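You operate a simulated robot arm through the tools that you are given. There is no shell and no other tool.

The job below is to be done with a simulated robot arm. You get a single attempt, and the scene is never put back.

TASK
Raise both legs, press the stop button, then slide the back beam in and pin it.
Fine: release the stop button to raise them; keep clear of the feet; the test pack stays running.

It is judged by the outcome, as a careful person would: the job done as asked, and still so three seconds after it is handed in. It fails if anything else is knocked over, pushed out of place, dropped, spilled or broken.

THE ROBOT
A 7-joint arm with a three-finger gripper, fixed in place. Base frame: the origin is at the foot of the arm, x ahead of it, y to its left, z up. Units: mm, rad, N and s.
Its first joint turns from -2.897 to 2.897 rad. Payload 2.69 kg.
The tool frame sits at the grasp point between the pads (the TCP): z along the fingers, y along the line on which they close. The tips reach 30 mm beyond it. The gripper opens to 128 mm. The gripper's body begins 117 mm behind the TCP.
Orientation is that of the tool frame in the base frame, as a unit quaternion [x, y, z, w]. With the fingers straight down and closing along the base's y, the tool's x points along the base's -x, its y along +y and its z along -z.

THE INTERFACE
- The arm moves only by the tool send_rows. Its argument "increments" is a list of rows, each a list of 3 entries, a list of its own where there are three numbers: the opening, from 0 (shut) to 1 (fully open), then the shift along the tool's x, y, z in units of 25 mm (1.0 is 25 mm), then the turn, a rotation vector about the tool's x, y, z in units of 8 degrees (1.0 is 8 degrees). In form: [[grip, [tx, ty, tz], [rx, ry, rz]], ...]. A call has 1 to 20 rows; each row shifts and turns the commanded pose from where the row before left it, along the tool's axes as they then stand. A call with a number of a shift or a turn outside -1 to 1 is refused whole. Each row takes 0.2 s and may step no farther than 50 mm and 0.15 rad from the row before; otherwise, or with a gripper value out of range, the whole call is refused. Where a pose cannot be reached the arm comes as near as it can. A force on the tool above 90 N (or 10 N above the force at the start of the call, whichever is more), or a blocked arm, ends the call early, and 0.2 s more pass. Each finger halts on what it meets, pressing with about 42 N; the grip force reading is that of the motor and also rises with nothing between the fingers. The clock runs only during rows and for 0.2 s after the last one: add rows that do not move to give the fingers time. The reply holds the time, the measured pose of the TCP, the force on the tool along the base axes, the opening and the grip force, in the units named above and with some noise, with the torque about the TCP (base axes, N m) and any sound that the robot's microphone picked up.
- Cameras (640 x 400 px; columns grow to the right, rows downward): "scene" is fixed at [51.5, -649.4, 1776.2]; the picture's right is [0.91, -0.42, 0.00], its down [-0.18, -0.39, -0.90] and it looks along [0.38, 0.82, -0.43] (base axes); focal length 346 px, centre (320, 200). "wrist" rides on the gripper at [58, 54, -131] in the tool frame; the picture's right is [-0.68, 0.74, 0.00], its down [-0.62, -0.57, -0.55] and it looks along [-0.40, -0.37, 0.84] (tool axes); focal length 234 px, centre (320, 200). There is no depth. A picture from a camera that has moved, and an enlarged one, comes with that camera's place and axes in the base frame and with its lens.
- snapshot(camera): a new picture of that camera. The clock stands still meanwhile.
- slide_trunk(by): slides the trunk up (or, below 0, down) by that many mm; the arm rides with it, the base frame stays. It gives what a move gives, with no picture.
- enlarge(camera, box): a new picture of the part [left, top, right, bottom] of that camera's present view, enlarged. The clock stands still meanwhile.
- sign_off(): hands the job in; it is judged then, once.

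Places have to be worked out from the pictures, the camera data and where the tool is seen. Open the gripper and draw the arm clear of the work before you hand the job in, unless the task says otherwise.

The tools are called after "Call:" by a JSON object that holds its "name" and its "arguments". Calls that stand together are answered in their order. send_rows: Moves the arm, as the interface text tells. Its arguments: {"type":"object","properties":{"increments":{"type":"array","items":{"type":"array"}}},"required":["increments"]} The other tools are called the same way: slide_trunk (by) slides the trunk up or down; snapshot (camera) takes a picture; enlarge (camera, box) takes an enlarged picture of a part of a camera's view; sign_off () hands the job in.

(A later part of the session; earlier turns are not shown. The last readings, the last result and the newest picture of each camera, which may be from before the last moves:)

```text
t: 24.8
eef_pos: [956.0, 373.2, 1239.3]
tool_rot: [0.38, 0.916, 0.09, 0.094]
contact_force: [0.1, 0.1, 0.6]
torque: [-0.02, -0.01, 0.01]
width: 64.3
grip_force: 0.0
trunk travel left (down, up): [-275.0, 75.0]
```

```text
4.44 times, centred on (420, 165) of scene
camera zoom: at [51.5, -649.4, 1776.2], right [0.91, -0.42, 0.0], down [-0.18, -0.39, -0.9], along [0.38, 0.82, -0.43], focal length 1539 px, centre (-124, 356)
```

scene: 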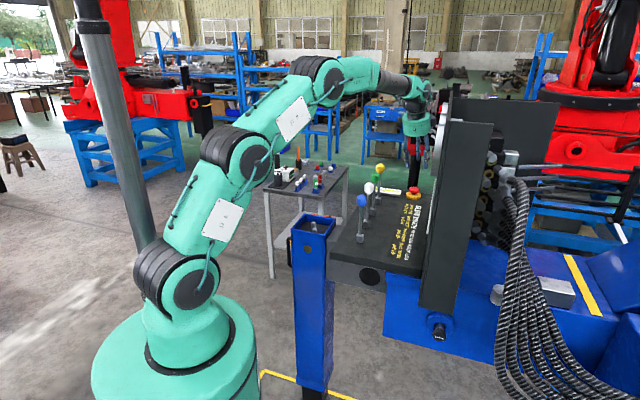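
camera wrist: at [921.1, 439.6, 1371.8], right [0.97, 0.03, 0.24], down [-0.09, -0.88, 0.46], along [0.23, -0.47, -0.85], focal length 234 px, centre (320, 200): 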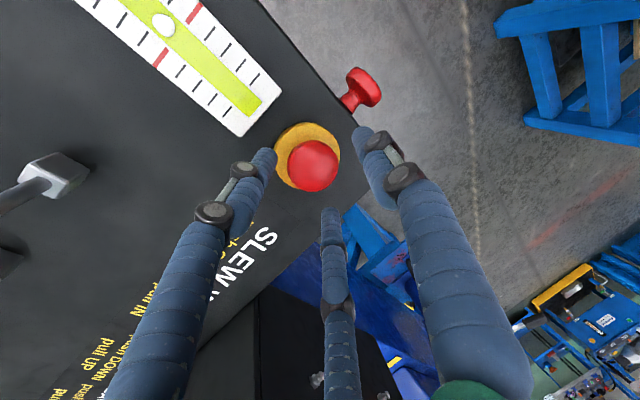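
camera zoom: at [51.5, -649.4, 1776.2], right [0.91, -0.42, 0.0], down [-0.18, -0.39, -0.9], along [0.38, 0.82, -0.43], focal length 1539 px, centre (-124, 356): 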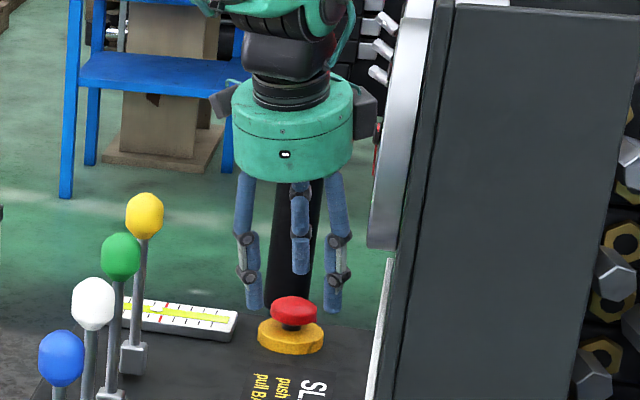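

The gripper shows three centric fingers around the tool axis, and the cap lies within about 5 mm of that axis. I lower to about z=1222 and close on the cap.

Call:
{"name": "send_rows", "arguments": {"increments": [[0.5, [0.071, -0.16, 0.657], [0, 0, 0]], [0.5, [0, 0, 0], [0, 0, 0]]]}}

Call:
{"name": "snapshot", "arguments": {"camera": "wrist"}}

Call:
{"name": "enlarge", "arguments": {"camera": "scene", "box": [395, 160, 435, 210]}}

```text
t: 25.4
eef_pos: [957.6, 373.6, 1223.5]
tool_rot: [0.379, 0.916, 0.091, 0.094]
contact_force: [1.2, -0.5, -0.4]
torque: [0.0, 0.03, 0.0]
width: 64.0
grip_force: 0.2
trunk travel left (down, up): [-275.0, 75.0]
```

```text
taken
camera wrist: at [921.8, 440.2, 1355.7], right [0.97, 0.03, 0.24], down [-0.09, -0.88, 0.46], along [0.23, -0.47, -0.85], focal length 234 px, centre (320, 200)
```

wrist: 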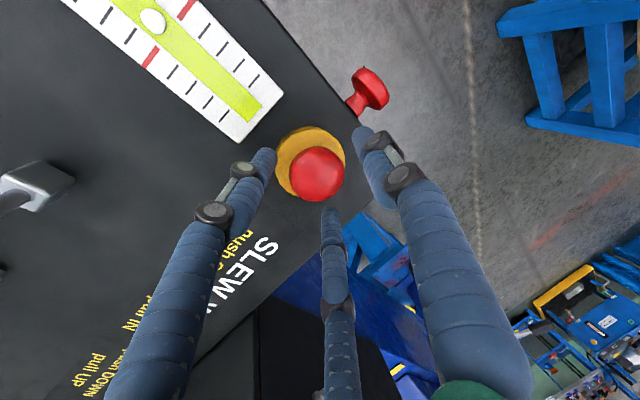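

```text
8.00 times, centred on (415, 185) of scene
camera zoom: at [51.5, -649.4, 1776.2], right [0.91, -0.42, 0.0], down [-0.18, -0.39, -0.9], along [0.38, 0.82, -0.43], focal length 2770 px, centre (-440, 320)
```

zoom: 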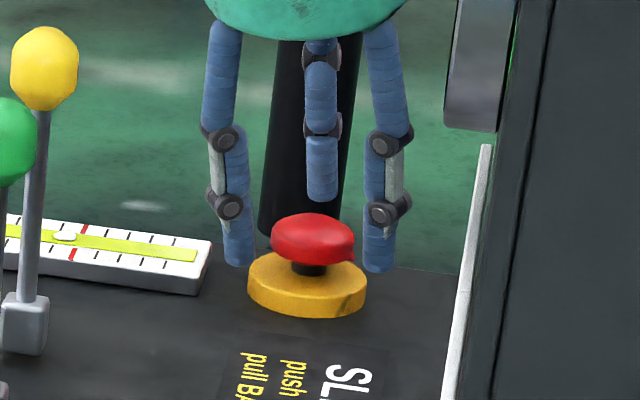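

The far finger's tip only just reaches the cap top because of the tilt. I back up a little and reduce the tilt by 8°, checking that the arm still reaches.

Call:
{"name": "send_rows", "arguments": {"increments": [[0.5, [0, 0, -1], [0, 0, 0]], [0.5, [0, 0, -1], [0, 0, 0]], [0.5, [0, 0, 0], [0.9, 0.4, 0]], [0.5, [0, 0, 0], [0, 0, 0]]]}}

```text
t: 26.4
eef_pos: [945.2, 369.0, 1270.9]
tool_rot: [0.383, 0.922, 0.041, 0.044]
contact_force: [0.8, 0.0, -1.1]
torque: [0.01, 0.05, 0.02]
width: 64.3
grip_force: 0.0
trunk travel left (down, up): [-275.0, 75.0]
```

The arm still reaches at 7° tilt. I descend around the cap again.

Call:
{"name": "send_rows", "arguments": {"increments": [[0.5, [-0.059, 0.139, 0.763], [0, 0, 0]], [0.5, [-0.059, 0.139, 0.763], [0, 0, 0]], [0.5, [0, 0, 0.763], [0, 0, 0]], [0.5, [0, 0, 0], [0, 0, 0]]]}}

Call:
{"name": "enlarge", "arguments": {"camera": "wrist", "box": [220, 100, 420, 240]}}

Call:
{"name": "enlarge", "arguments": {"camera": "scene", "box": [395, 160, 435, 210]}}

```text
t: 27.4
eef_pos: [959.2, 375.1, 1216.9]
tool_rot: [0.382, 0.922, 0.043, 0.045]
contact_force: [0.3, -0.4, 0.1]
torque: [0.0, 0.05, -0.02]
width: 63.9
grip_force: 0.0
trunk travel left (down, up): [-275.0, 75.0]
```

```text
2.86 times, centred on (320, 170) of wrist
camera zoom: at [940.5, 448.4, 1349.7], right [0.99, 0.04, 0.12], down [-0.03, -0.86, 0.51], along [0.12, -0.51, -0.85], focal length 669 px, centre (320, 286)
```

zoom: 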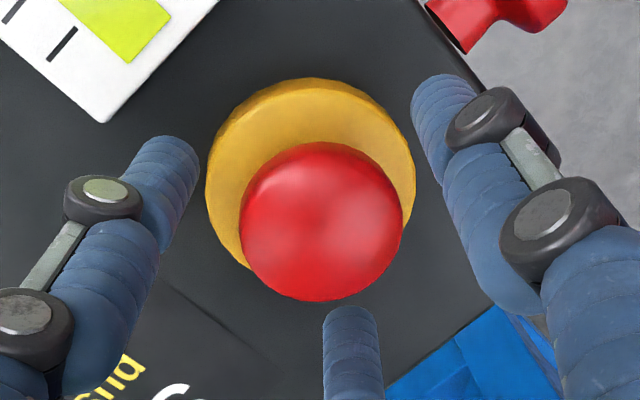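

```text
8.00 times, centred on (415, 185) of scene
camera zoom: at [51.5, -649.4, 1776.2], right [0.91, -0.42, 0.0], down [-0.18, -0.39, -0.9], along [0.38, 0.82, -0.43], focal length 2770 px, centre (-440, 320)
```

zoom: 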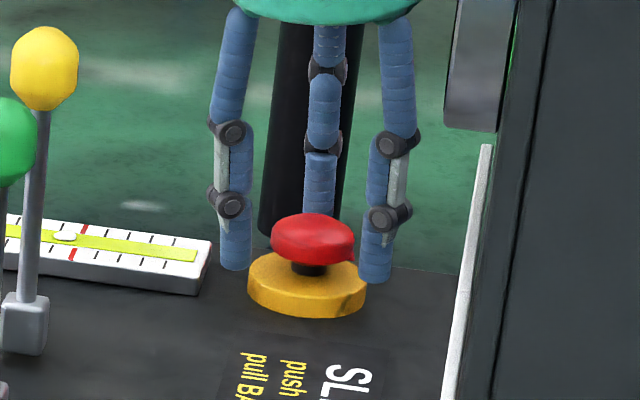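

The cap sits inside the finger triangle at the right height. I close on it gently and hold still.

Call:
{"name": "send_rows", "arguments": {"increments": [[0.35, [0, 0, 0], [0, 0, 0]], [0.2, [0, 0, 0], [0, 0, 0]], [0.1, [0, 0, 0], [0, 0, 0]], [0.1, [0, 0, 0], [0, 0, 0]]]}}

Call:
{"name": "enlarge", "arguments": {"camera": "wrist", "box": [220, 100, 420, 240]}}

Call:
{"name": "enlarge", "arguments": {"camera": "scene", "box": [395, 160, 435, 210]}}

```text
t: 28.4
eef_pos: [959.6, 374.7, 1216.6]
tool_rot: [0.382, 0.922, 0.042, 0.045]
contact_force: [1.1, -16.6, 0.3]
torque: [-0.47, -0.12, -0.07]
width: 40.0
grip_force: 45.1
trunk travel left (down, up): [-275.0, 75.0]
```

```text
2.86 times, centred on (320, 170) of wrist
camera zoom: at [940.7, 446.5, 1349.7], right [0.99, 0.04, 0.12], down [-0.03, -0.86, 0.51], along [0.12, -0.51, -0.85], focal length 669 px, centre (320, 286)
```

zoom: 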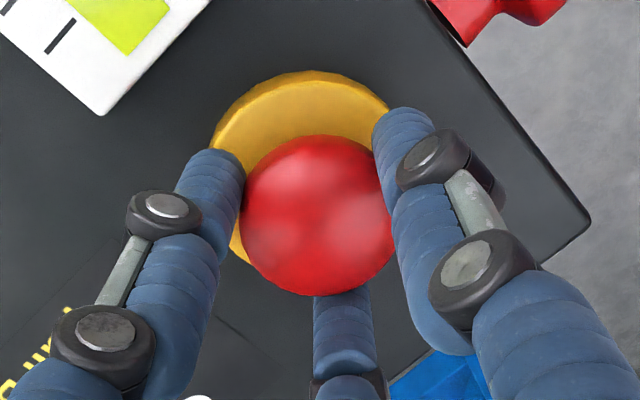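

```text
8.00 times, centred on (415, 185) of scene
camera zoom: at [51.5, -649.4, 1776.2], right [0.91, -0.42, 0.0], down [-0.18, -0.39, -0.9], along [0.38, 0.82, -0.43], focal length 2770 px, centre (-440, 320)
```

zoom: 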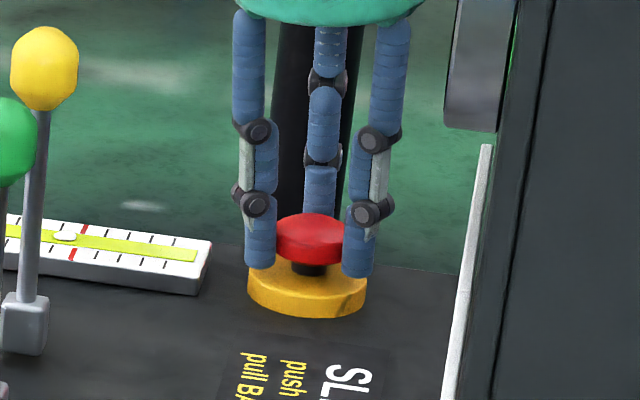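

The cap is held at 40 mm. I twist it clockwise as seen from above, in small steps, watching the torque and listening for a click.

Call:
{"name": "send_rows", "arguments": {"increments": [[0.1, [0, 0, 0], [0, 0, 0.8]], [0.1, [0, 0, 0], [0, 0, 0.8]], [0.1, [0, 0, 0], [0, 0, 0.8]], [0.1, [0, 0, 0], [0, 0, 0]]]}}

Call:
{"name": "enlarge", "arguments": {"camera": "scene", "box": [395, 160, 435, 210]}}

```text
t: 29.4
eef_pos: [958.8, 373.2, 1216.1]
tool_rot: [0.531, 0.845, 0.049, 0.036]
contact_force: [7.9, -23.9, -0.2]
torque: [-0.66, -0.41, -0.24]
width: 40.0
grip_force: 45.3
trunk travel left (down, up): [-275.0, 75.0]
```

```text
8.00 times, centred on (415, 185) of scene
camera zoom: at [51.5, -649.4, 1776.2], right [0.91, -0.42, 0.0], down [-0.18, -0.39, -0.9], along [0.38, 0.82, -0.43], focal length 2770 px, centre (-440, 320)
```

zoom: 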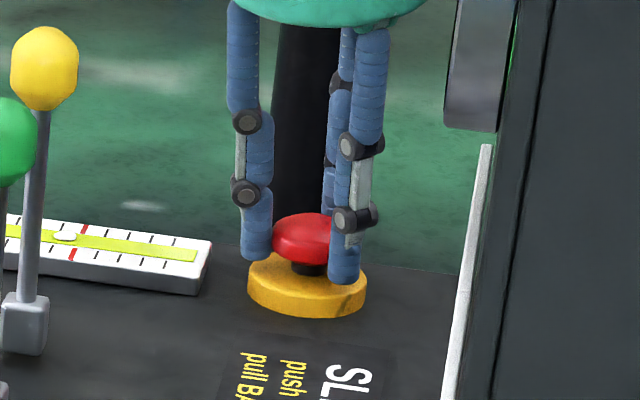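

No click yet, and only a small twisting torque. I continue the twist.

Call:
{"name": "send_rows", "arguments": {"increments": [[0.1, [0, 0, 0], [0, 0, 0.8]], [0.1, [0, 0, 0], [0, 0, 0.8]], [0.1, [0, 0, 0], [0, 0, 0.8]], [0.1, [0, 0, 0], [0, 0, 0.8]], [0.1, [0, 0, 0], [0, 0, 0]]]}}

Call:
{"name": "enlarge", "arguments": {"camera": "scene", "box": [395, 160, 435, 210]}}

```text
t: 30.6
eef_pos: [959.0, 373.3, 1215.2]
tool_rot: [0.705, 0.706, 0.056, 0.025]
contact_force: [5.5, -25.1, -1.2]
torque: [-0.5, -0.33, -0.38]
width: 40.0
grip_force: 45.1
trunk travel left (down, up): [-275.0, 75.0]
```

```text
8.00 times, centred on (415, 185) of scene
camera zoom: at [51.5, -649.4, 1776.2], right [0.91, -0.42, 0.0], down [-0.18, -0.39, -0.9], along [0.38, 0.82, -0.43], focal length 2770 px, centre (-440, 320)
```

zoom: 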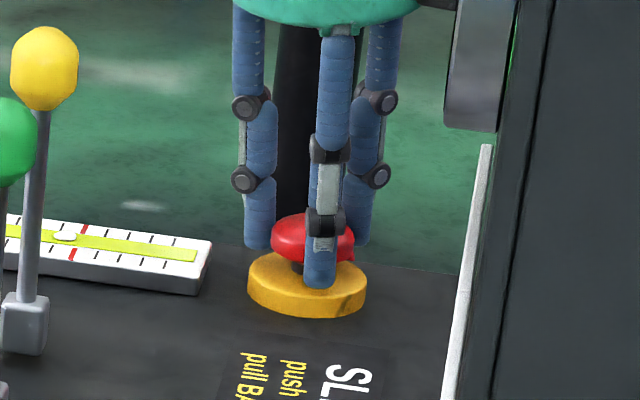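

About 45° turned, with torque about the vertical at 0.4 N m and no sound yet. I keep turning.

Call:
{"name": "send_rows", "arguments": {"increments": [[0.1, [0, 0, 0], [0, 0, 0.8]], [0.1, [0, 0, 0], [0, 0, 0.8]], [0.1, [0, 0, 0], [0, 0, 0.8]], [0.1, [0, 0, 0], [0, 0, 0.8]], [0.1, [0, 0, 0], [0, 0, 0]]]}}

Call:
{"name": "enlarge", "arguments": {"camera": "scene", "box": [395, 160, 435, 210]}}

Call:
{"name": "enlarge", "arguments": {"camera": "wrist", "box": [220, 100, 420, 240]}}

```text
t: 31.8
eef_pos: [958.9, 373.5, 1217.0]
tool_rot: [0.844, 0.533, 0.062, 0.012]
contact_force: [11.3, -19.8, -1.0]
torque: [-0.43, -0.54, 0.02]
width: 39.7
grip_force: 44.8
trunk travel left (down, up): [-275.0, 75.0]
```

```text
8.00 times, centred on (415, 185) of scene
camera zoom: at [51.5, -649.4, 1776.2], right [0.91, -0.42, 0.0], down [-0.18, -0.39, -0.9], along [0.38, 0.82, -0.43], focal length 2770 px, centre (-440, 320)
```

zoom: 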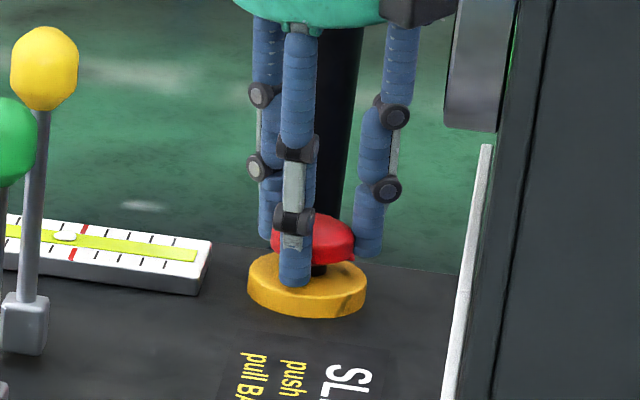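

```text
2.86 times, centred on (320, 170) of wrist
camera zoom: at [1017.3, 396.6, 1355.5], right [0.37, -0.93, 0.0], down [-0.83, -0.33, 0.44], along [-0.41, -0.17, -0.9], focal length 669 px, centre (320, 286)
```

zoom: 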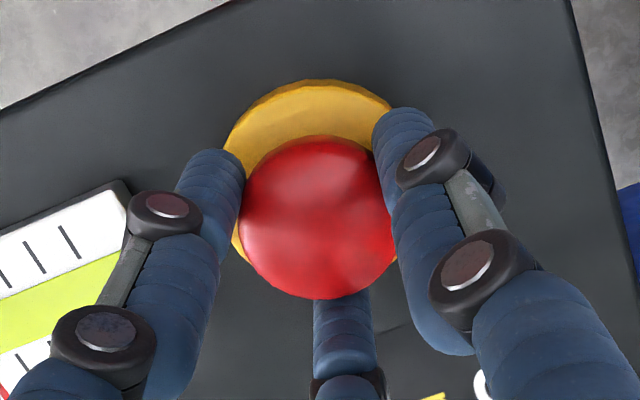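

The twist torque dropped to about zero near 70°, which could be a release or a slip. I open the fingers and compare the cap's height.

Call:
{"name": "send_rows", "arguments": {"increments": [[0.3, [0, 0, 0], [0, 0, 0]], [0.5, [0, 0, 0], [0, 0, 0]], [0.5, [0, 0, 0], [0, 0, 0]]]}}

Call:
{"name": "enlarge", "arguments": {"camera": "scene", "box": [395, 160, 435, 210]}}

Call:
{"name": "enlarge", "arguments": {"camera": "wrist", "box": [220, 100, 420, 240]}}

```text
t: 32.6
eef_pos: [957.2, 375.8, 1217.1]
tool_rot: [0.844, 0.533, 0.06, 0.012]
contact_force: [-0.5, -1.0, 0.5]
torque: [0.04, 0.03, -0.01]
width: 64.0
grip_force: 0.1
trunk travel left (down, up): [-275.0, 75.0]
```

```text
8.00 times, centred on (415, 185) of scene
camera zoom: at [51.5, -649.4, 1776.2], right [0.91, -0.42, 0.0], down [-0.18, -0.39, -0.9], along [0.38, 0.82, -0.43], focal length 2770 px, centre (-440, 320)
```

zoom: 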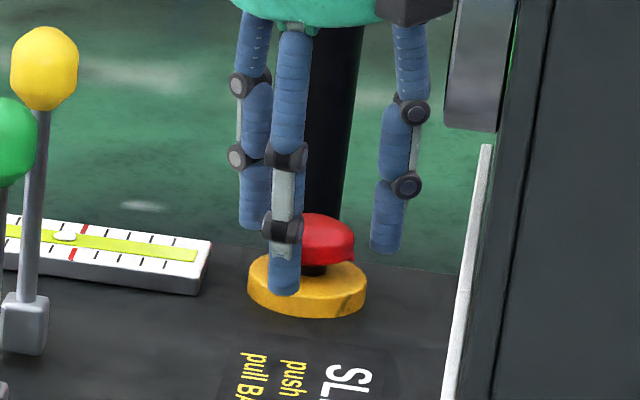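

```text
2.86 times, centred on (320, 170) of wrist
camera zoom: at [1016.2, 398.5, 1355.6], right [0.37, -0.93, 0.0], down [-0.83, -0.34, 0.44], along [-0.41, -0.17, -0.9], focal length 669 px, centre (320, 286)
```

zoom: 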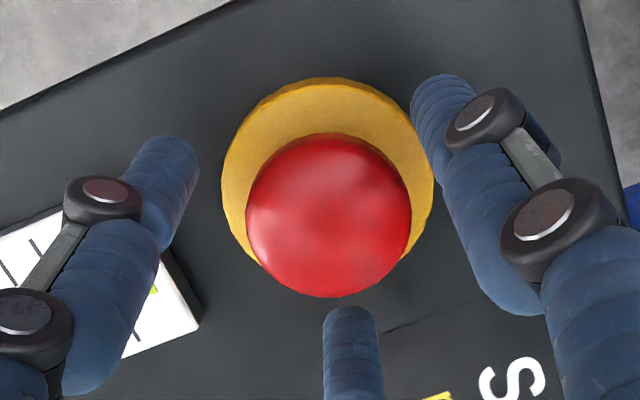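

The cap's height looks unchanged, so twisting alone may not free it. I grip it again and pull straight up in small steps.

Call:
{"name": "send_rows", "arguments": {"increments": [[0.3, [0, 0, 0], [0, 0, 0]], [0.1, [0, 0, 0], [0, 0, 0]], [0.1, [0, 0, 0], [0, 0, 0]], [0.1, [0.009, 0.008, -0.1], [0, 0, 0]], [0.1, [0.009, 0.008, -0.1], [0, 0, 0]], [0.1, [0.009, 0.008, -0.1], [0, 0, 0]], [0.1, [0, 0, 0], [0, 0, 0]]]}}

Call:
{"name": "enlarge", "arguments": {"camera": "scene", "box": [395, 160, 435, 210]}}

```text
t: 34.2
eef_pos: [958.7, 374.2, 1224.5]
tool_rot: [0.844, 0.533, 0.061, 0.012]
contact_force: [6.8, -12.2, -0.4]
torque: [-0.33, -0.3, 0.14]
width: 40.0
grip_force: 45.2
trunk travel left (down, up): [-275.0, 75.0]
```

```text
8.00 times, centred on (415, 185) of scene
camera zoom: at [51.5, -649.4, 1776.2], right [0.91, -0.42, 0.0], down [-0.18, -0.39, -0.9], along [0.38, 0.82, -0.43], focal length 2770 px, centre (-440, 320)
```

zoom: 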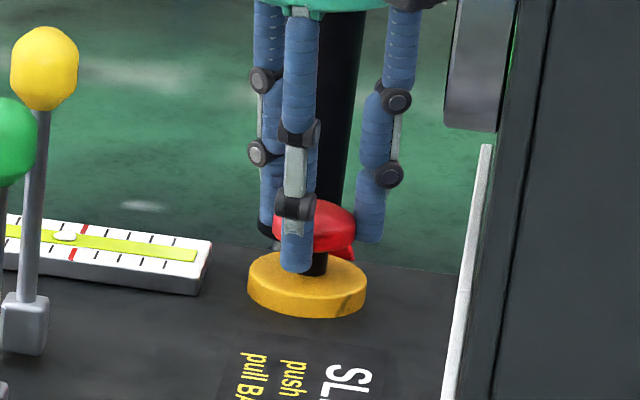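

The cap has come up with the fingers by about 7 mm. I continue gently until it meets its upper stop.

Call:
{"name": "send_rows", "arguments": {"increments": [[0.1, [0.009, 0.008, -0.1], [0, 0, 0]], [0.1, [0.009, 0.008, -0.1], [0, 0, 0]], [0.1, [0, 0, 0], [0, 0, 0]]]}}

Call:
{"name": "enlarge", "arguments": {"camera": "scene", "box": [395, 160, 435, 210]}}

```text
t: 35.0
eef_pos: [959.3, 373.9, 1228.5]
tool_rot: [0.844, 0.533, 0.062, 0.011]
contact_force: [8.8, -11.5, 4.3]
torque: [-0.2, -0.51, 0.11]
width: 40.0
grip_force: 45.7
trunk travel left (down, up): [-275.0, 75.0]
```

```text
8.00 times, centred on (415, 185) of scene
camera zoom: at [51.5, -649.4, 1776.2], right [0.91, -0.42, 0.0], down [-0.18, -0.39, -0.9], along [0.38, 0.82, -0.43], focal length 2770 px, centre (-440, 320)
```

zoom: 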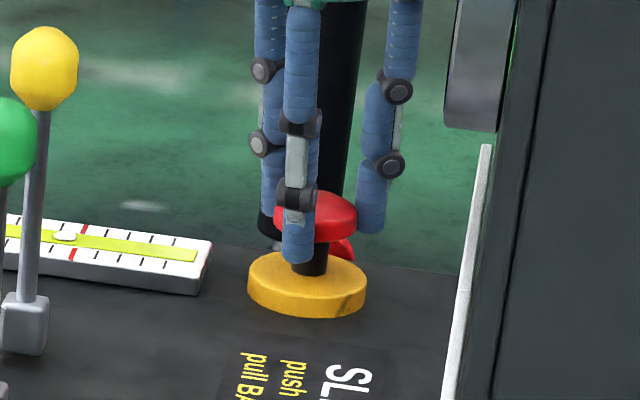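

The cap is now clearly raised, about 12 mm, with more neck showing. I let go and see whether it stays up.

Call:
{"name": "send_rows", "arguments": {"increments": [[0.3, [0, 0, 0], [0, 0, 0]], [0.5, [0, 0, 0], [0, 0, 0]], [0.5, [0, 0, 0], [0, 0, 0]]]}}

Call:
{"name": "enlarge", "arguments": {"camera": "scene", "box": [395, 160, 435, 210]}}

Call:
{"name": "snapshot", "arguments": {"camera": "wrist"}}

```text
t: 35.8
eef_pos: [958.0, 374.5, 1227.5]
tool_rot: [0.844, 0.534, 0.06, 0.012]
contact_force: [-0.5, -0.5, -0.4]
torque: [0.04, 0.03, -0.02]
width: 64.0
grip_force: 0.0
trunk travel left (down, up): [-275.0, 75.0]
```

```text
8.00 times, centred on (415, 185) of scene
camera zoom: at [51.5, -649.4, 1776.2], right [0.91, -0.42, 0.0], down [-0.18, -0.39, -0.9], along [0.38, 0.82, -0.43], focal length 2770 px, centre (-440, 320)
```

zoom: 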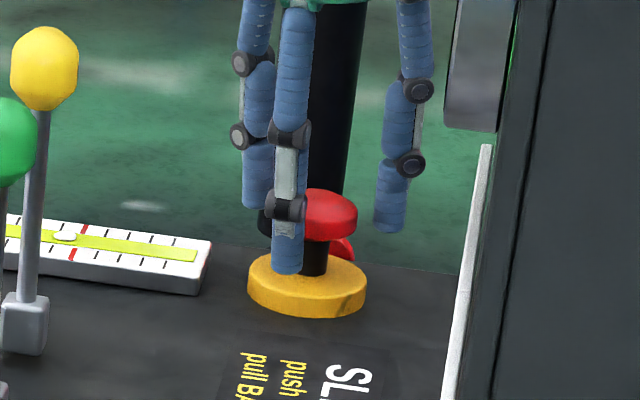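

```text
taken
camera wrist: at [1016.2, 398.1, 1367.6], right [0.37, -0.93, 0.0], down [-0.83, -0.34, 0.44], along [-0.41, -0.17, -0.9], focal length 234 px, centre (320, 200)
```

wrist: 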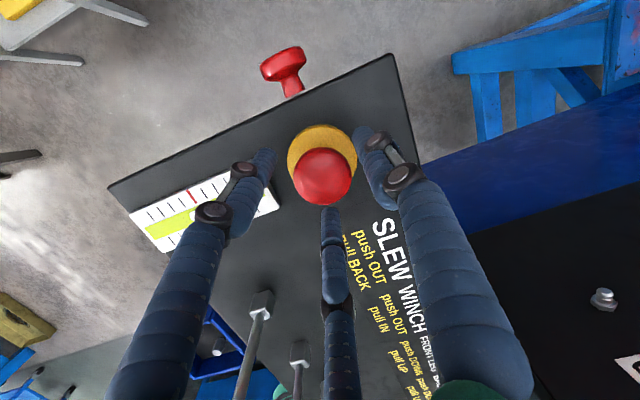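

The stop button stays up, so it is released. I rise clear and turn the wrist back to yaw -45°.

Call:
{"name": "send_rows", "arguments": {"increments": [[0.5, [0.0885, 0.084, -0.993], [0, 0, 0]], [0.5, [0.0885, 0.084, -0.993], [0, 0, 0]], [0.5, [0.0885, 0.084, -0.993], [0, 0, 0]], [0.5, [0.0885, 0.084, -0.993], [0, 0, 0]], [0.5, [0.0885, 0.084, -0.993], [0, 0, 0]], [0.5, [0.0885, 0.084, -0.993], [0, 0, 0]], [0.5, [0.0885, 0.084, -0.993], [0, 0, 0]], [0.3, [0, 0, 0], [0, 0, -0.8]], [0.1, [0, 0, 0], [0, 0, -0.8]], [0, [0, 0, 0], [0, 0, -0.8]], [0, [0, 0, 0], [0, 0, -0.8]], [0, [0, 0, 0], [0, 0, -0.8]], [0, [0, 0, 0], [0, 0, -0.8]], [0, [0, 0, 0], [0, 0, -0.8]], [0, [0, 0, 0], [0, 0, -0.8]], [0, [0, 0, 0], [0, 0, -0.8]], [0, [0, 0, 0], [0, 0, -0.8]], [0, [0, 0, 0], [0, 0, -0.8]], [0, [0, 0, 0], [0, 0, 0]]]}}

Call:
{"name": "snapshot", "arguments": {"camera": "wrist"}}

Call:
{"name": "snapshot", "arguments": {"camera": "scene"}}

```text
t: 39.8
eef_pos: [956.3, 375.7, 1402.8]
tool_rot: [0.383, 0.922, 0.043, 0.045]
contact_force: [0.2, 0.4, 0.7]
torque: [-0.02, -0.03, -0.03]
width: 1.9
grip_force: 31.4
trunk travel left (down, up): [-275.0, 75.0]
```

```text
taken
camera wrist: at [939.1, 447.6, 1535.8], right [0.99, 0.04, 0.12], down [-0.03, -0.86, 0.51], along [0.12, -0.51, -0.85], focal length 234 px, centre (320, 200)
```

wrist: 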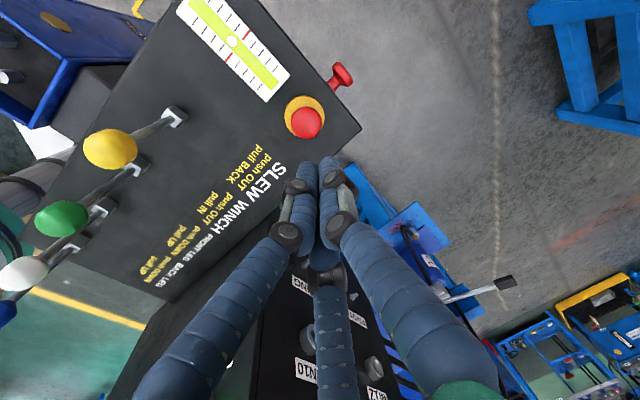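

```text
taken
```

scene: 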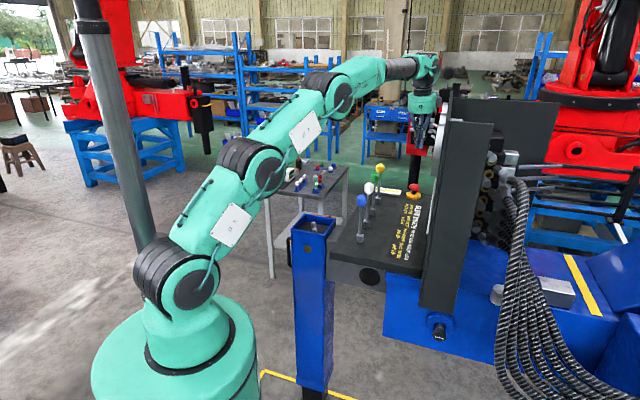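

The fingers are shut into one blunt tip and nothing has shifted. I straighten the tool and travel along the row on the panel side of the levers to beside the white (front leg) lever, staying clear of the gauges.

Call:
{"name": "send_rows", "arguments": {"increments": [[0, [0, 0, 0], [0.83, 0.37, 0]], [0, [0.325, -0.905, 0], [0, 0, 0]], [0, [0.325, -0.905, 0], [0, 0, 0]], [0, [0.325, -0.905, 0], [0, 0, 0]], [0, [0.325, -0.905, 0], [0, 0, 0]], [0, [0.325, -0.905, 0], [0, 0, 0]], [0, [0.325, -0.905, 0], [0, 0, 0]], [0, [0.325, -0.905, 0], [0, 0, 0]], [0, [0.325, -0.905, 0], [0, 0, 0]], [0, [0, -0.927, 0], [0, 0, 0]], [0, [0, -0.927, 0], [0, 0, 0]], [0, [0, -0.927, 0], [0, 0, 0]], [0, [0, -0.927, 0], [0, 0, 0]], [0, [0, -0.927, 0], [0, 0, 0]], [0, [0, -0.927, 0], [0, 0, 0]], [0, [0, 0, 0], [0, 0, 0]]]}}

Call:
{"name": "snapshot", "arguments": {"camera": "wrist"}}

Call:
{"name": "snapshot", "arguments": {"camera": "scene"}}

```text
t: 43.2
eef_pos: [684.5, 193.9, 1403.6]
tool_rot: [0.383, 0.924, -0.001, -0.001]
contact_force: [-0.1, -0.1, 0.4]
torque: [0.02, 0.02, -0.02]
width: 2.1
grip_force: 31.5
trunk travel left (down, up): [-275.0, 75.0]
```

```text
taken
camera wrist: at [681.9, 272.7, 1535.5], right [1.0, 0.04, 0.0], down [0.04, -0.83, 0.55], along [0.02, -0.55, -0.84], focal length 234 px, centre (320, 200)
```

wrist: 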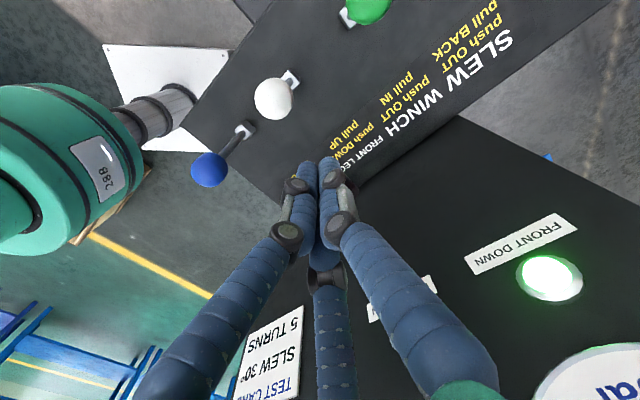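

```text
taken
```

scene: 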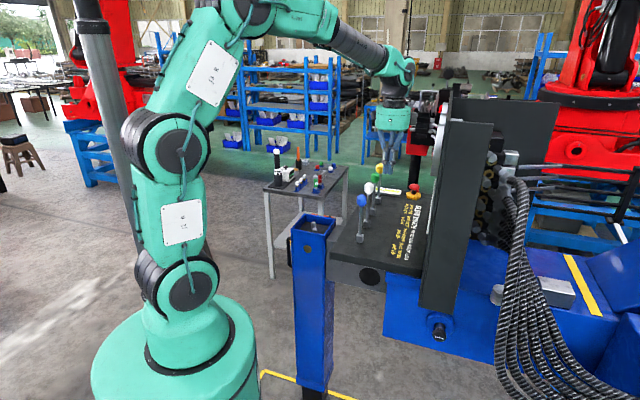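

The white ball is at about (642,233,1319), directly on the operator side of the closed fingertips. I lower beside it to ball height.

Call:
{"name": "send_rows", "arguments": {"increments": [[0, [0, 0, 0.93], [0, 0, 0]], [0, [0, 0, 0.93], [0, 0, 0]], [0, [0, 0, 0.93], [0, 0, 0]], [0, [0, 0, 0.93], [0, 0, 0]], [0, [0, 0, 0], [0, 0, 0]]]}}

Call:
{"name": "snapshot", "arguments": {"camera": "wrist"}}

Call:
{"name": "enlarge", "arguments": {"camera": "scene", "box": [330, 130, 450, 260]}}

```text
t: 44.4
eef_pos: [685.6, 194.1, 1311.1]
tool_rot: [0.383, 0.924, -0.002, -0.001]
contact_force: [0.5, -0.3, -0.5]
torque: [-0.03, 0.01, 0.02]
width: 2.2
grip_force: 31.1
trunk travel left (down, up): [-275.0, 75.0]
```

```text
taken
camera wrist: at [683.2, 272.2, 1442.4], right [1.0, 0.04, 0.0], down [0.04, -0.83, 0.55], along [0.02, -0.55, -0.84], focal length 234 px, centre (320, 200)
```

wrist: 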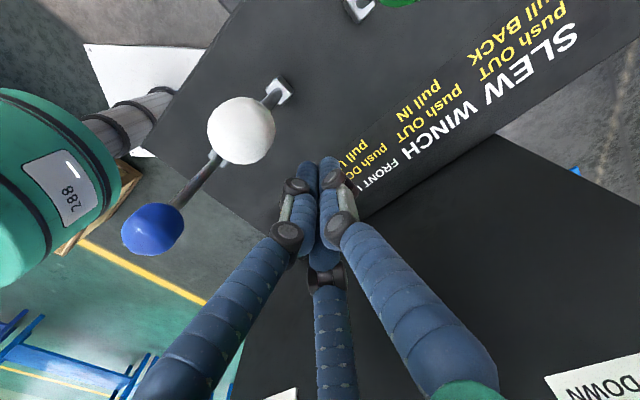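

```text
3.08 times, centred on (390, 195) of scene
camera zoom: at [51.5, -649.4, 1776.2], right [0.91, -0.42, 0.0], down [-0.18, -0.39, -0.9], along [0.38, 0.82, -0.43], focal length 1065 px, centre (105, 215)
```

zoom: 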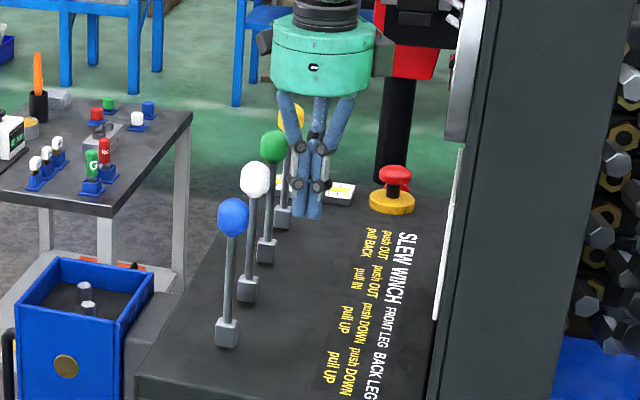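

Alignment is right. I push the white lever toward the operator side (pull UP) slowly and watch for force, sound and the leg.

Call:
{"name": "send_rows", "arguments": {"increments": [[0, [0.4, 0, 0], [0, 0, 0]], [0, [0.4, 0, 0], [0, 0, 0]], [0, [0.4, 0, 0], [0, 0, 0]], [0, [0.4, 0, 0], [0, 0, 0]], [0, [0.4, 0, 0], [0, 0, 0]], [0, [0, 0, 0], [0, 0, 0]]]}}

Call:
{"name": "snapshot", "arguments": {"camera": "wrist"}}

Call:
{"name": "enlarge", "arguments": {"camera": "scene", "box": [330, 130, 450, 260]}}

```text
t: 45.8
eef_pos: [649.0, 228.4, 1313.2]
tool_rot: [0.384, 0.924, -0.001, 0.0]
contact_force: [1.6, -3.8, 0.8]
torque: [0.02, 0.0, 0.08]
width: 2.1
grip_force: 31.1
trunk travel left (down, up): [-275.0, 75.0]
```

```text
taken
camera wrist: at [646.7, 307.5, 1443.7], right [1.0, 0.04, 0.0], down [0.04, -0.83, 0.55], along [0.02, -0.55, -0.84], focal length 234 px, centre (320, 200)
```

wrist: 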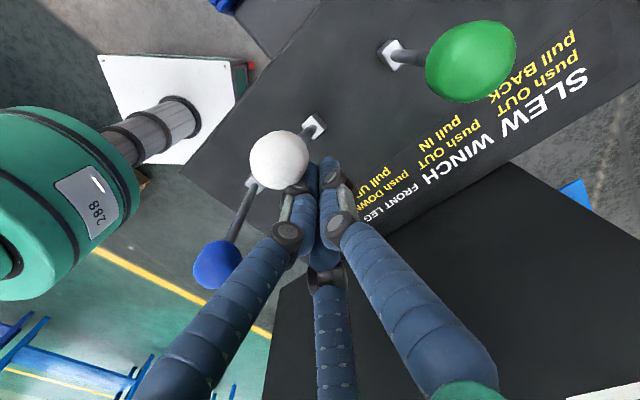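

```text
3.08 times, centred on (390, 195) of scene
camera zoom: at [51.5, -649.4, 1776.2], right [0.91, -0.42, 0.0], down [-0.18, -0.39, -0.9], along [0.38, 0.82, -0.43], focal length 1065 px, centre (105, 215)
```

zoom: 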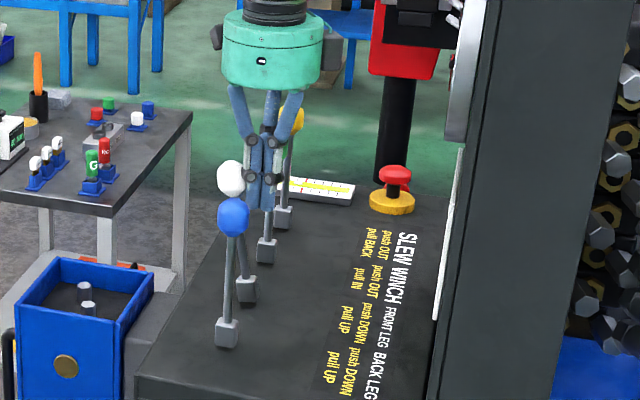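

The white lever is tilting, with only a light spring force of about 4 N. I pull it further toward its end and hold.

Call:
{"name": "send_rows", "arguments": {"increments": [[0, [0.3, 0, 0], [0, 0, 0]], [0, [0.3, 0, 0], [0, 0, 0]], [0, [0.3, 0, 0], [0, 0, 0]], [0, [0, 0, 0], [0, 0, 0]]]}}

Call:
{"name": "enlarge", "arguments": {"camera": "scene", "box": [330, 130, 450, 260]}}

Call:
{"name": "snapshot", "arguments": {"camera": "wrist"}}

```text
t: 46.8
eef_pos: [635.3, 243.7, 1311.3]
tool_rot: [0.383, 0.924, -0.001, -0.002]
contact_force: [4.7, -7.7, -4.3]
torque: [-0.06, -0.05, 0.06]
width: 2.1
grip_force: 32.2
trunk travel left (down, up): [-275.0, 75.0]
```

```text
3.08 times, centred on (390, 195) of scene
camera zoom: at [51.5, -649.4, 1776.2], right [0.91, -0.42, 0.0], down [-0.18, -0.39, -0.9], along [0.38, 0.82, -0.43], focal length 1065 px, centre (105, 215)
```

zoom: 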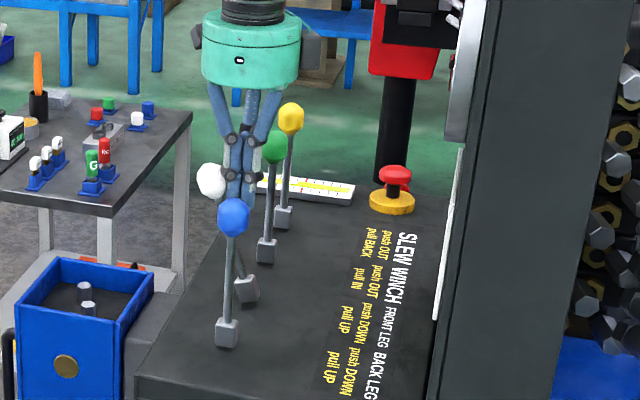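

```text
taken
camera wrist: at [631.4, 322.8, 1442.1], right [1.0, 0.04, 0.0], down [0.04, -0.83, 0.55], along [0.02, -0.55, -0.84], focal length 234 px, centre (320, 200)
```

wrist: 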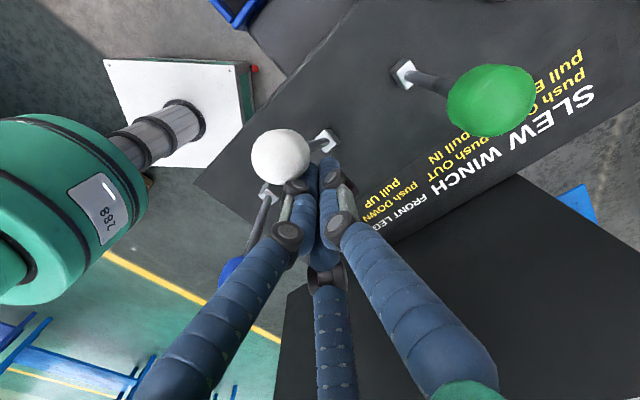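

The lever is about 19° back against its spring. I hold it there for a few seconds to let the front leg rise.

Call:
{"name": "send_rows", "arguments": {"increments": [[0, [0.2, 0, 0], [0, 0, 0]], [0, [0, 0, 0], [0, 0, 0]], [0, [0, 0, 0], [0, 0, 0]], [0, [0, 0, 0], [0, 0, 0]], [0, [0, 0, 0], [0, 0, 0]], [0, [0, 0, 0], [0, 0, 0]], [0, [0, 0, 0], [0, 0, 0]], [0, [0, 0, 0], [0, 0, 0]], [0, [0, 0, 0], [0, 0, 0]], [0, [0, 0, 0], [0, 0, 0]], [0, [0, 0, 0], [0, 0, 0]], [0, [0, 0, 0], [0, 0, 0]]]}}

Call:
{"name": "snapshot", "arguments": {"camera": "scene"}}

Call:
{"name": "snapshot", "arguments": {"camera": "wrist"}}

```text
t: 49.4
eef_pos: [630.6, 248.1, 1312.6]
tool_rot: [0.383, 0.924, -0.002, -0.001]
contact_force: [4.7, -8.6, -1.7]
torque: [-0.03, -0.02, 0.07]
width: 2.1
grip_force: 31.5
trunk travel left (down, up): [-275.0, 75.0]
```

```text
taken
```

scene: 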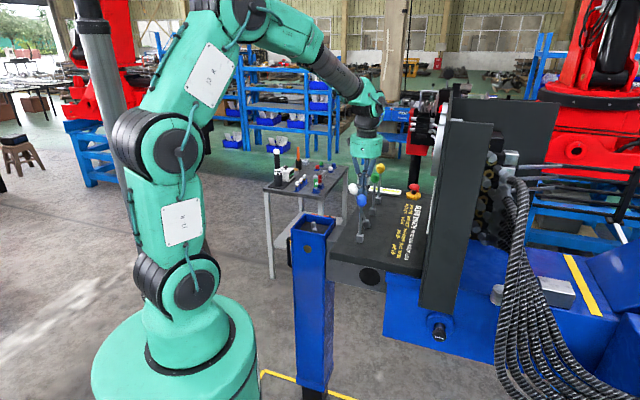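

```text
taken
camera wrist: at [628.3, 326.6, 1442.6], right [1.0, 0.04, 0.0], down [0.04, -0.84, 0.55], along [0.02, -0.55, -0.84], focal length 234 px, centre (320, 200)
```

wrist: 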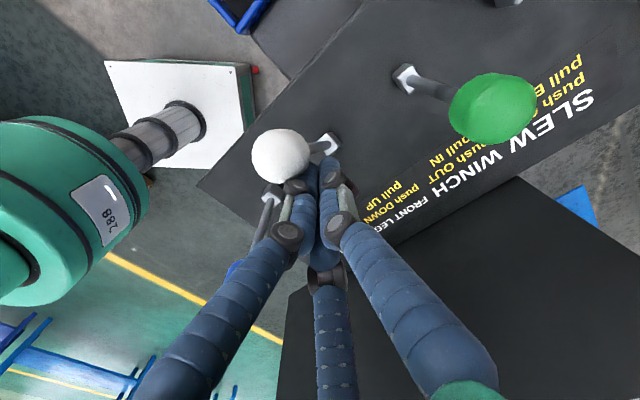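

I look for the lamp glow at the panel edge from the scene camera while still holding the lever.

Call:
{"name": "enlarge", "arguments": {"camera": "scene", "box": [420, 90, 465, 210]}}

Call:
{"name": "enlarge", "arguments": {"camera": "scene", "box": [250, 340, 370, 400]}}

```text
3.33 times, centred on (442, 150) of scene
camera zoom: at [51.5, -649.4, 1776.2], right [0.91, -0.42, 0.0], down [-0.18, -0.39, -0.9], along [0.38, 0.82, -0.43], focal length 1154 px, centre (-88, 367)
```

zoom: 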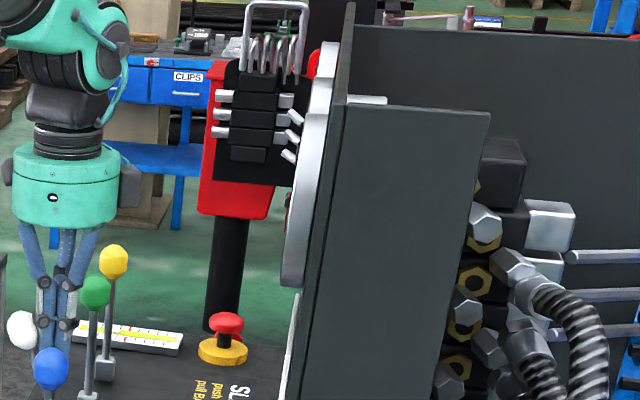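

```text
5.33 times, centred on (310, 370) of scene
camera zoom: at [51.5, -649.4, 1776.2], right [0.91, -0.42, 0.0], down [-0.18, -0.39, -0.9], along [0.38, 0.82, -0.43], focal length 1846 px, centre (373, -707)
```

zoom: 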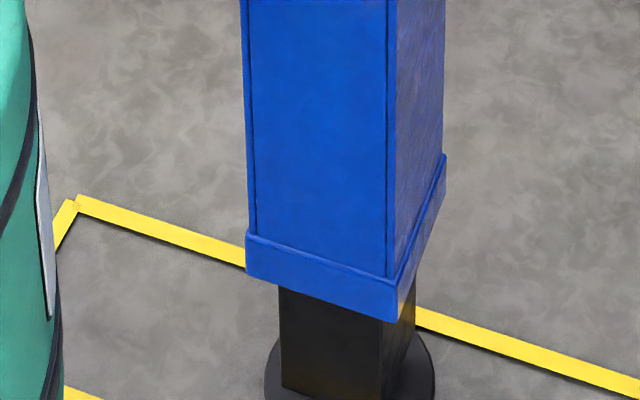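

The lamps can't be seen from there. I hold the lever for a few more seconds, then ease back to view the FRONT DOWN lamp.

Call:
{"name": "send_rows", "arguments": {"increments": [[0, [0, 0, 0], [0, 0, 0]], [0, [0, 0, 0], [0, 0, 0]], [0, [0, 0, 0], [0, 0, 0]], [0, [0, 0, 0], [0, 0, 0]], [0, [0, 0, 0], [0, 0, 0]], [0, [0, 0, 0], [0, 0, 0]], [0, [0, 0, 0], [0, 0, 0]], [0, [0, 0, 0], [0, 0, 0]], [0, [0, 0, 0], [0, 0, 0]], [0, [0, 0, 0], [0, 0, 0]], [0, [0, 0, 0], [0, 0, 0]], [0, [0, 0, 0], [0, 0, 0]], [0, [0, 0, 0], [0, 0, 0]], [0, [0, 0, 0], [0, 0, 0]], [0, [0, 0, 0], [0, 0, 0]], [0, [0, 0, 0], [0, 0, 0]], [0, [0, 0, 0], [0, 0, 0]], [0, [0, 0, 0], [0, 0, 0]], [0, [0, 0, 0], [0, 0, 0]], [0, [0, 0, 0], [0, 0, 0]]]}}

Call:
{"name": "send_rows", "arguments": {"increments": [[0, [-0.6, 0, 0], [0, 0, 0]], [0, [-0.6, 0, 0], [0, 0, 0]], [0, [-0.6, 0, 0], [0, 0, 0]], [0, [-0.6, 0, 0], [0, 0, 0]], [0, [-0.6, 0, 0], [0, 0, 0]], [0, [-0.6, 0, 0], [0, 0, 0]], [0, [0, 0, -0.8], [0, 0, 0]], [0, [0, 0, -0.8], [0, 0, 0]], [0, [0, 0, -0.8], [0, 0, 0]], [0, [0, 0, -0.8], [0, 0, 0]], [0, [0, 0, 0], [0, 0, 0]]]}}

Call:
{"name": "snapshot", "arguments": {"camera": "wrist"}}

Call:
{"name": "snapshot", "arguments": {"camera": "scene"}}

```text
t: 53.6
eef_pos: [631.4, 247.0, 1311.6]
tool_rot: [0.383, 0.924, -0.001, -0.001]
contact_force: [6.5, -6.7, 0.9]
torque: [-0.02, 0.0, 0.01]
width: 2.2
grip_force: 31.2
trunk travel left (down, up): [-275.0, 75.0]
```

```text
t: 56.0
eef_pos: [695.5, 186.3, 1392.0]
tool_rot: [0.384, 0.924, -0.001, -0.002]
contact_force: [0.7, -0.2, 0.2]
torque: [0.03, 0.0, 0.01]
width: 2.2
grip_force: 32.0
trunk travel left (down, up): [-275.0, 75.0]
```

```text
taken
camera wrist: at [692.7, 265.5, 1522.9], right [1.0, 0.04, 0.0], down [0.04, -0.83, 0.55], along [0.02, -0.55, -0.84], focal length 234 px, centre (320, 200)
```

wrist: 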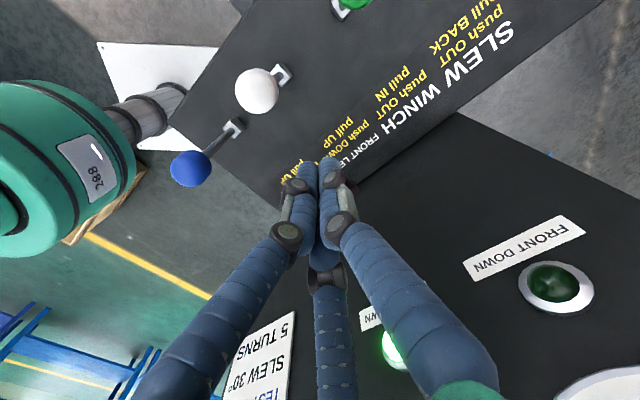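

```text
taken
```

scene: 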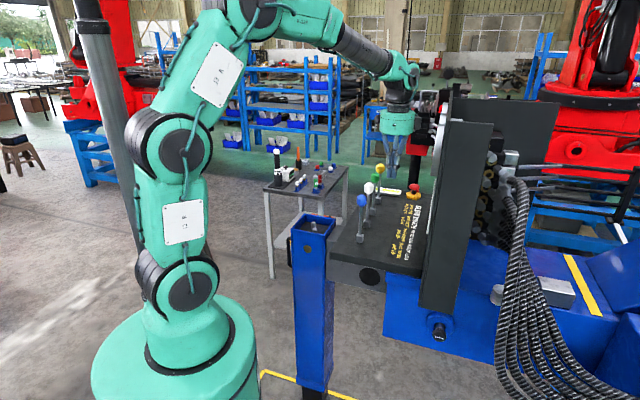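

The FRONT DOWN lamp has gone out and the white lever sprang back upright, so pulling works. I now do the same with the blue (back leg) lever, which I can check on the visible leg.

Call:
{"name": "send_rows", "arguments": {"increments": [[0, [0, -0.82, 0], [0, 0, 0]], [0, [0, -0.82, 0], [0, 0, 0]], [0, [0, -0.82, 0], [0, 0, 0]], [0, [0, -0.82, 0], [0, 0, 0]], [0, [0, -0.82, 0], [0, 0, 0]], [0, [0, 0, 0.8], [0, 0, 0]], [0, [0, 0, 0.8], [0, 0, 0]], [0, [0, 0, 0.8], [0, 0, 0]], [0, [0, 0, 0.8], [0, 0, 0]], [0, [0, 0, 0], [0, 0, 0]]]}}

Call:
{"name": "snapshot", "arguments": {"camera": "wrist"}}

Call:
{"name": "enlarge", "arguments": {"camera": "scene", "box": [330, 130, 450, 260]}}

```text
t: 58.2
eef_pos: [623.0, 112.1, 1312.2]
tool_rot: [0.384, 0.923, -0.001, -0.001]
contact_force: [-0.2, 0.2, -0.9]
torque: [-0.02, -0.01, -0.03]
width: 2.2
grip_force: 31.3
trunk travel left (down, up): [-275.0, 75.0]
```

```text
taken
camera wrist: at [620.0, 190.8, 1442.0], right [1.0, 0.04, 0.0], down [0.04, -0.83, 0.55], along [0.02, -0.55, -0.84], focal length 234 px, centre (320, 200)
```

wrist: 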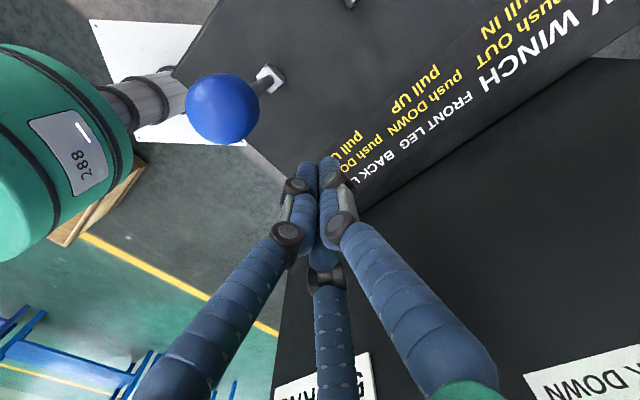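

```text
3.08 times, centred on (390, 195) of scene
camera zoom: at [51.5, -649.4, 1776.2], right [0.91, -0.42, 0.0], down [-0.18, -0.39, -0.9], along [0.38, 0.82, -0.43], focal length 1065 px, centre (105, 215)
```

zoom: 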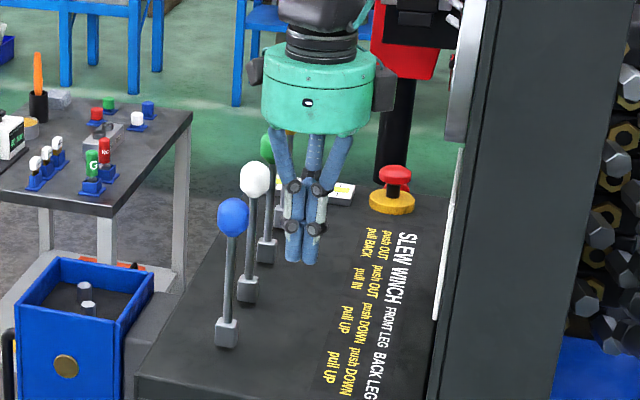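

The blue ball is straight ahead at about (571,163,1319). I push it to the operator side the same distance and hold briefly.

Call:
{"name": "send_rows", "arguments": {"increments": [[0, [0.5, 0, 0], [0, 0, 0]], [0, [0.5, 0, 0], [0, 0, 0]], [0, [0.5, 0, 0], [0, 0, 0]], [0, [0.4, 0, 0], [0, 0, 0]], [0, [0.4, 0, 0], [0, 0, 0]], [0, [0.4, 0, 0], [0, 0, 0]], [0, [0.4, 0, 0], [0, 0, 0]], [0, [0.4, 0, 0], [0, 0, 0]], [0, [0.15, 0, 0], [0, 0, 0]], [0, [0, 0, 0], [0, 0, 0]]]}}

Call:
{"name": "snapshot", "arguments": {"camera": "scene"}}

Call:
{"name": "enlarge", "arguments": {"camera": "scene", "box": [250, 340, 370, 400]}}

```text
t: 60.4
eef_pos: [557.0, 177.0, 1311.4]
tool_rot: [0.383, 0.924, 0.0, -0.002]
contact_force: [6.6, -9.8, -3.5]
torque: [-0.05, -0.16, 0.06]
width: 2.1
grip_force: 31.4
trunk travel left (down, up): [-275.0, 75.0]
```

```text
taken
```

scene: 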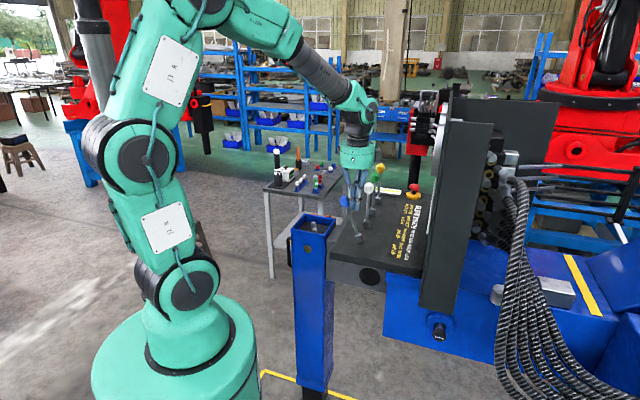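

```text
5.33 times, centred on (310, 370) of scene
camera zoom: at [51.5, -649.4, 1776.2], right [0.91, -0.42, 0.0], down [-0.18, -0.39, -0.9], along [0.38, 0.82, -0.43], focal length 1846 px, centre (373, -707)
```

zoom: 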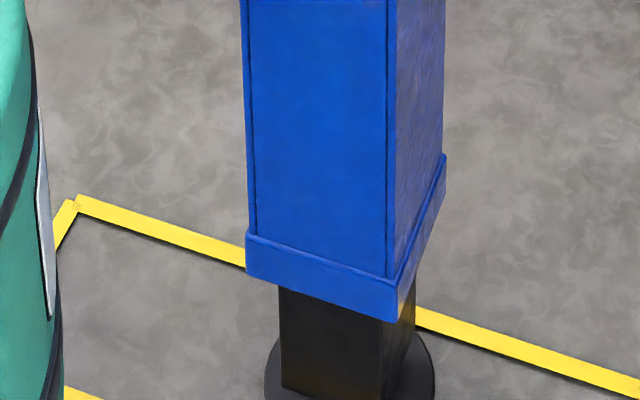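

The lever is back. I hold for 2 s and compare the foot.

Call:
{"name": "send_rows", "arguments": {"increments": [[0, [0.1, 0, 0], [0, 0, 0]], [0, [0, 0, 0], [0, 0, 0]], [0, [0, 0, 0], [0, 0, 0]], [0, [0, 0, 0], [0, 0, 0]], [0, [0, 0, 0], [0, 0, 0]], [0, [0, 0, 0], [0, 0, 0]], [0, [0, 0, 0], [0, 0, 0]], [0, [0, 0, 0], [0, 0, 0]], [0, [0, 0, 0], [0, 0, 0]], [0, [0, 0, 0], [0, 0, 0]]]}}

Call:
{"name": "enlarge", "arguments": {"camera": "scene", "box": [250, 340, 370, 400]}}

Call:
{"name": "snapshot", "arguments": {"camera": "wrist"}}

```text
t: 62.6
eef_pos: [556.4, 179.1, 1312.1]
tool_rot: [0.383, 0.924, -0.001, -0.001]
contact_force: [10.7, -10.4, -2.7]
torque: [-0.08, -0.11, 0.06]
width: 2.1
grip_force: 31.5
trunk travel left (down, up): [-275.0, 75.0]
```

```text
5.33 times, centred on (310, 370) of scene
camera zoom: at [51.5, -649.4, 1776.2], right [0.91, -0.42, 0.0], down [-0.18, -0.39, -0.9], along [0.38, 0.82, -0.43], focal length 1846 px, centre (373, -707)
```

zoom: 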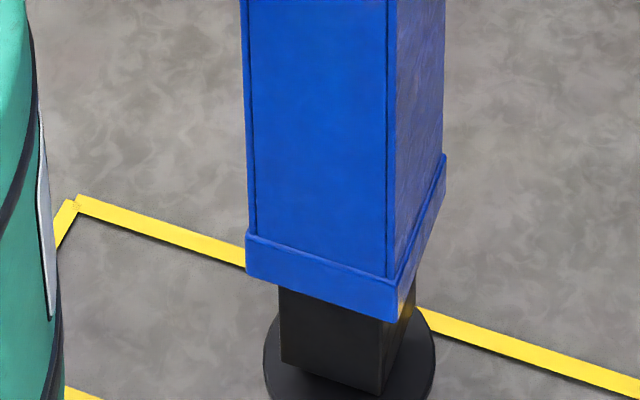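

```text
taken
camera wrist: at [553.1, 257.7, 1442.2], right [1.0, 0.04, 0.0], down [0.04, -0.84, 0.55], along [0.02, -0.55, -0.84], focal length 234 px, centre (320, 200)
```

wrist: 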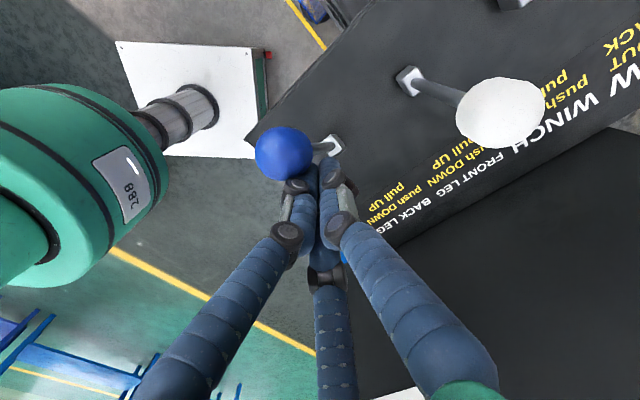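

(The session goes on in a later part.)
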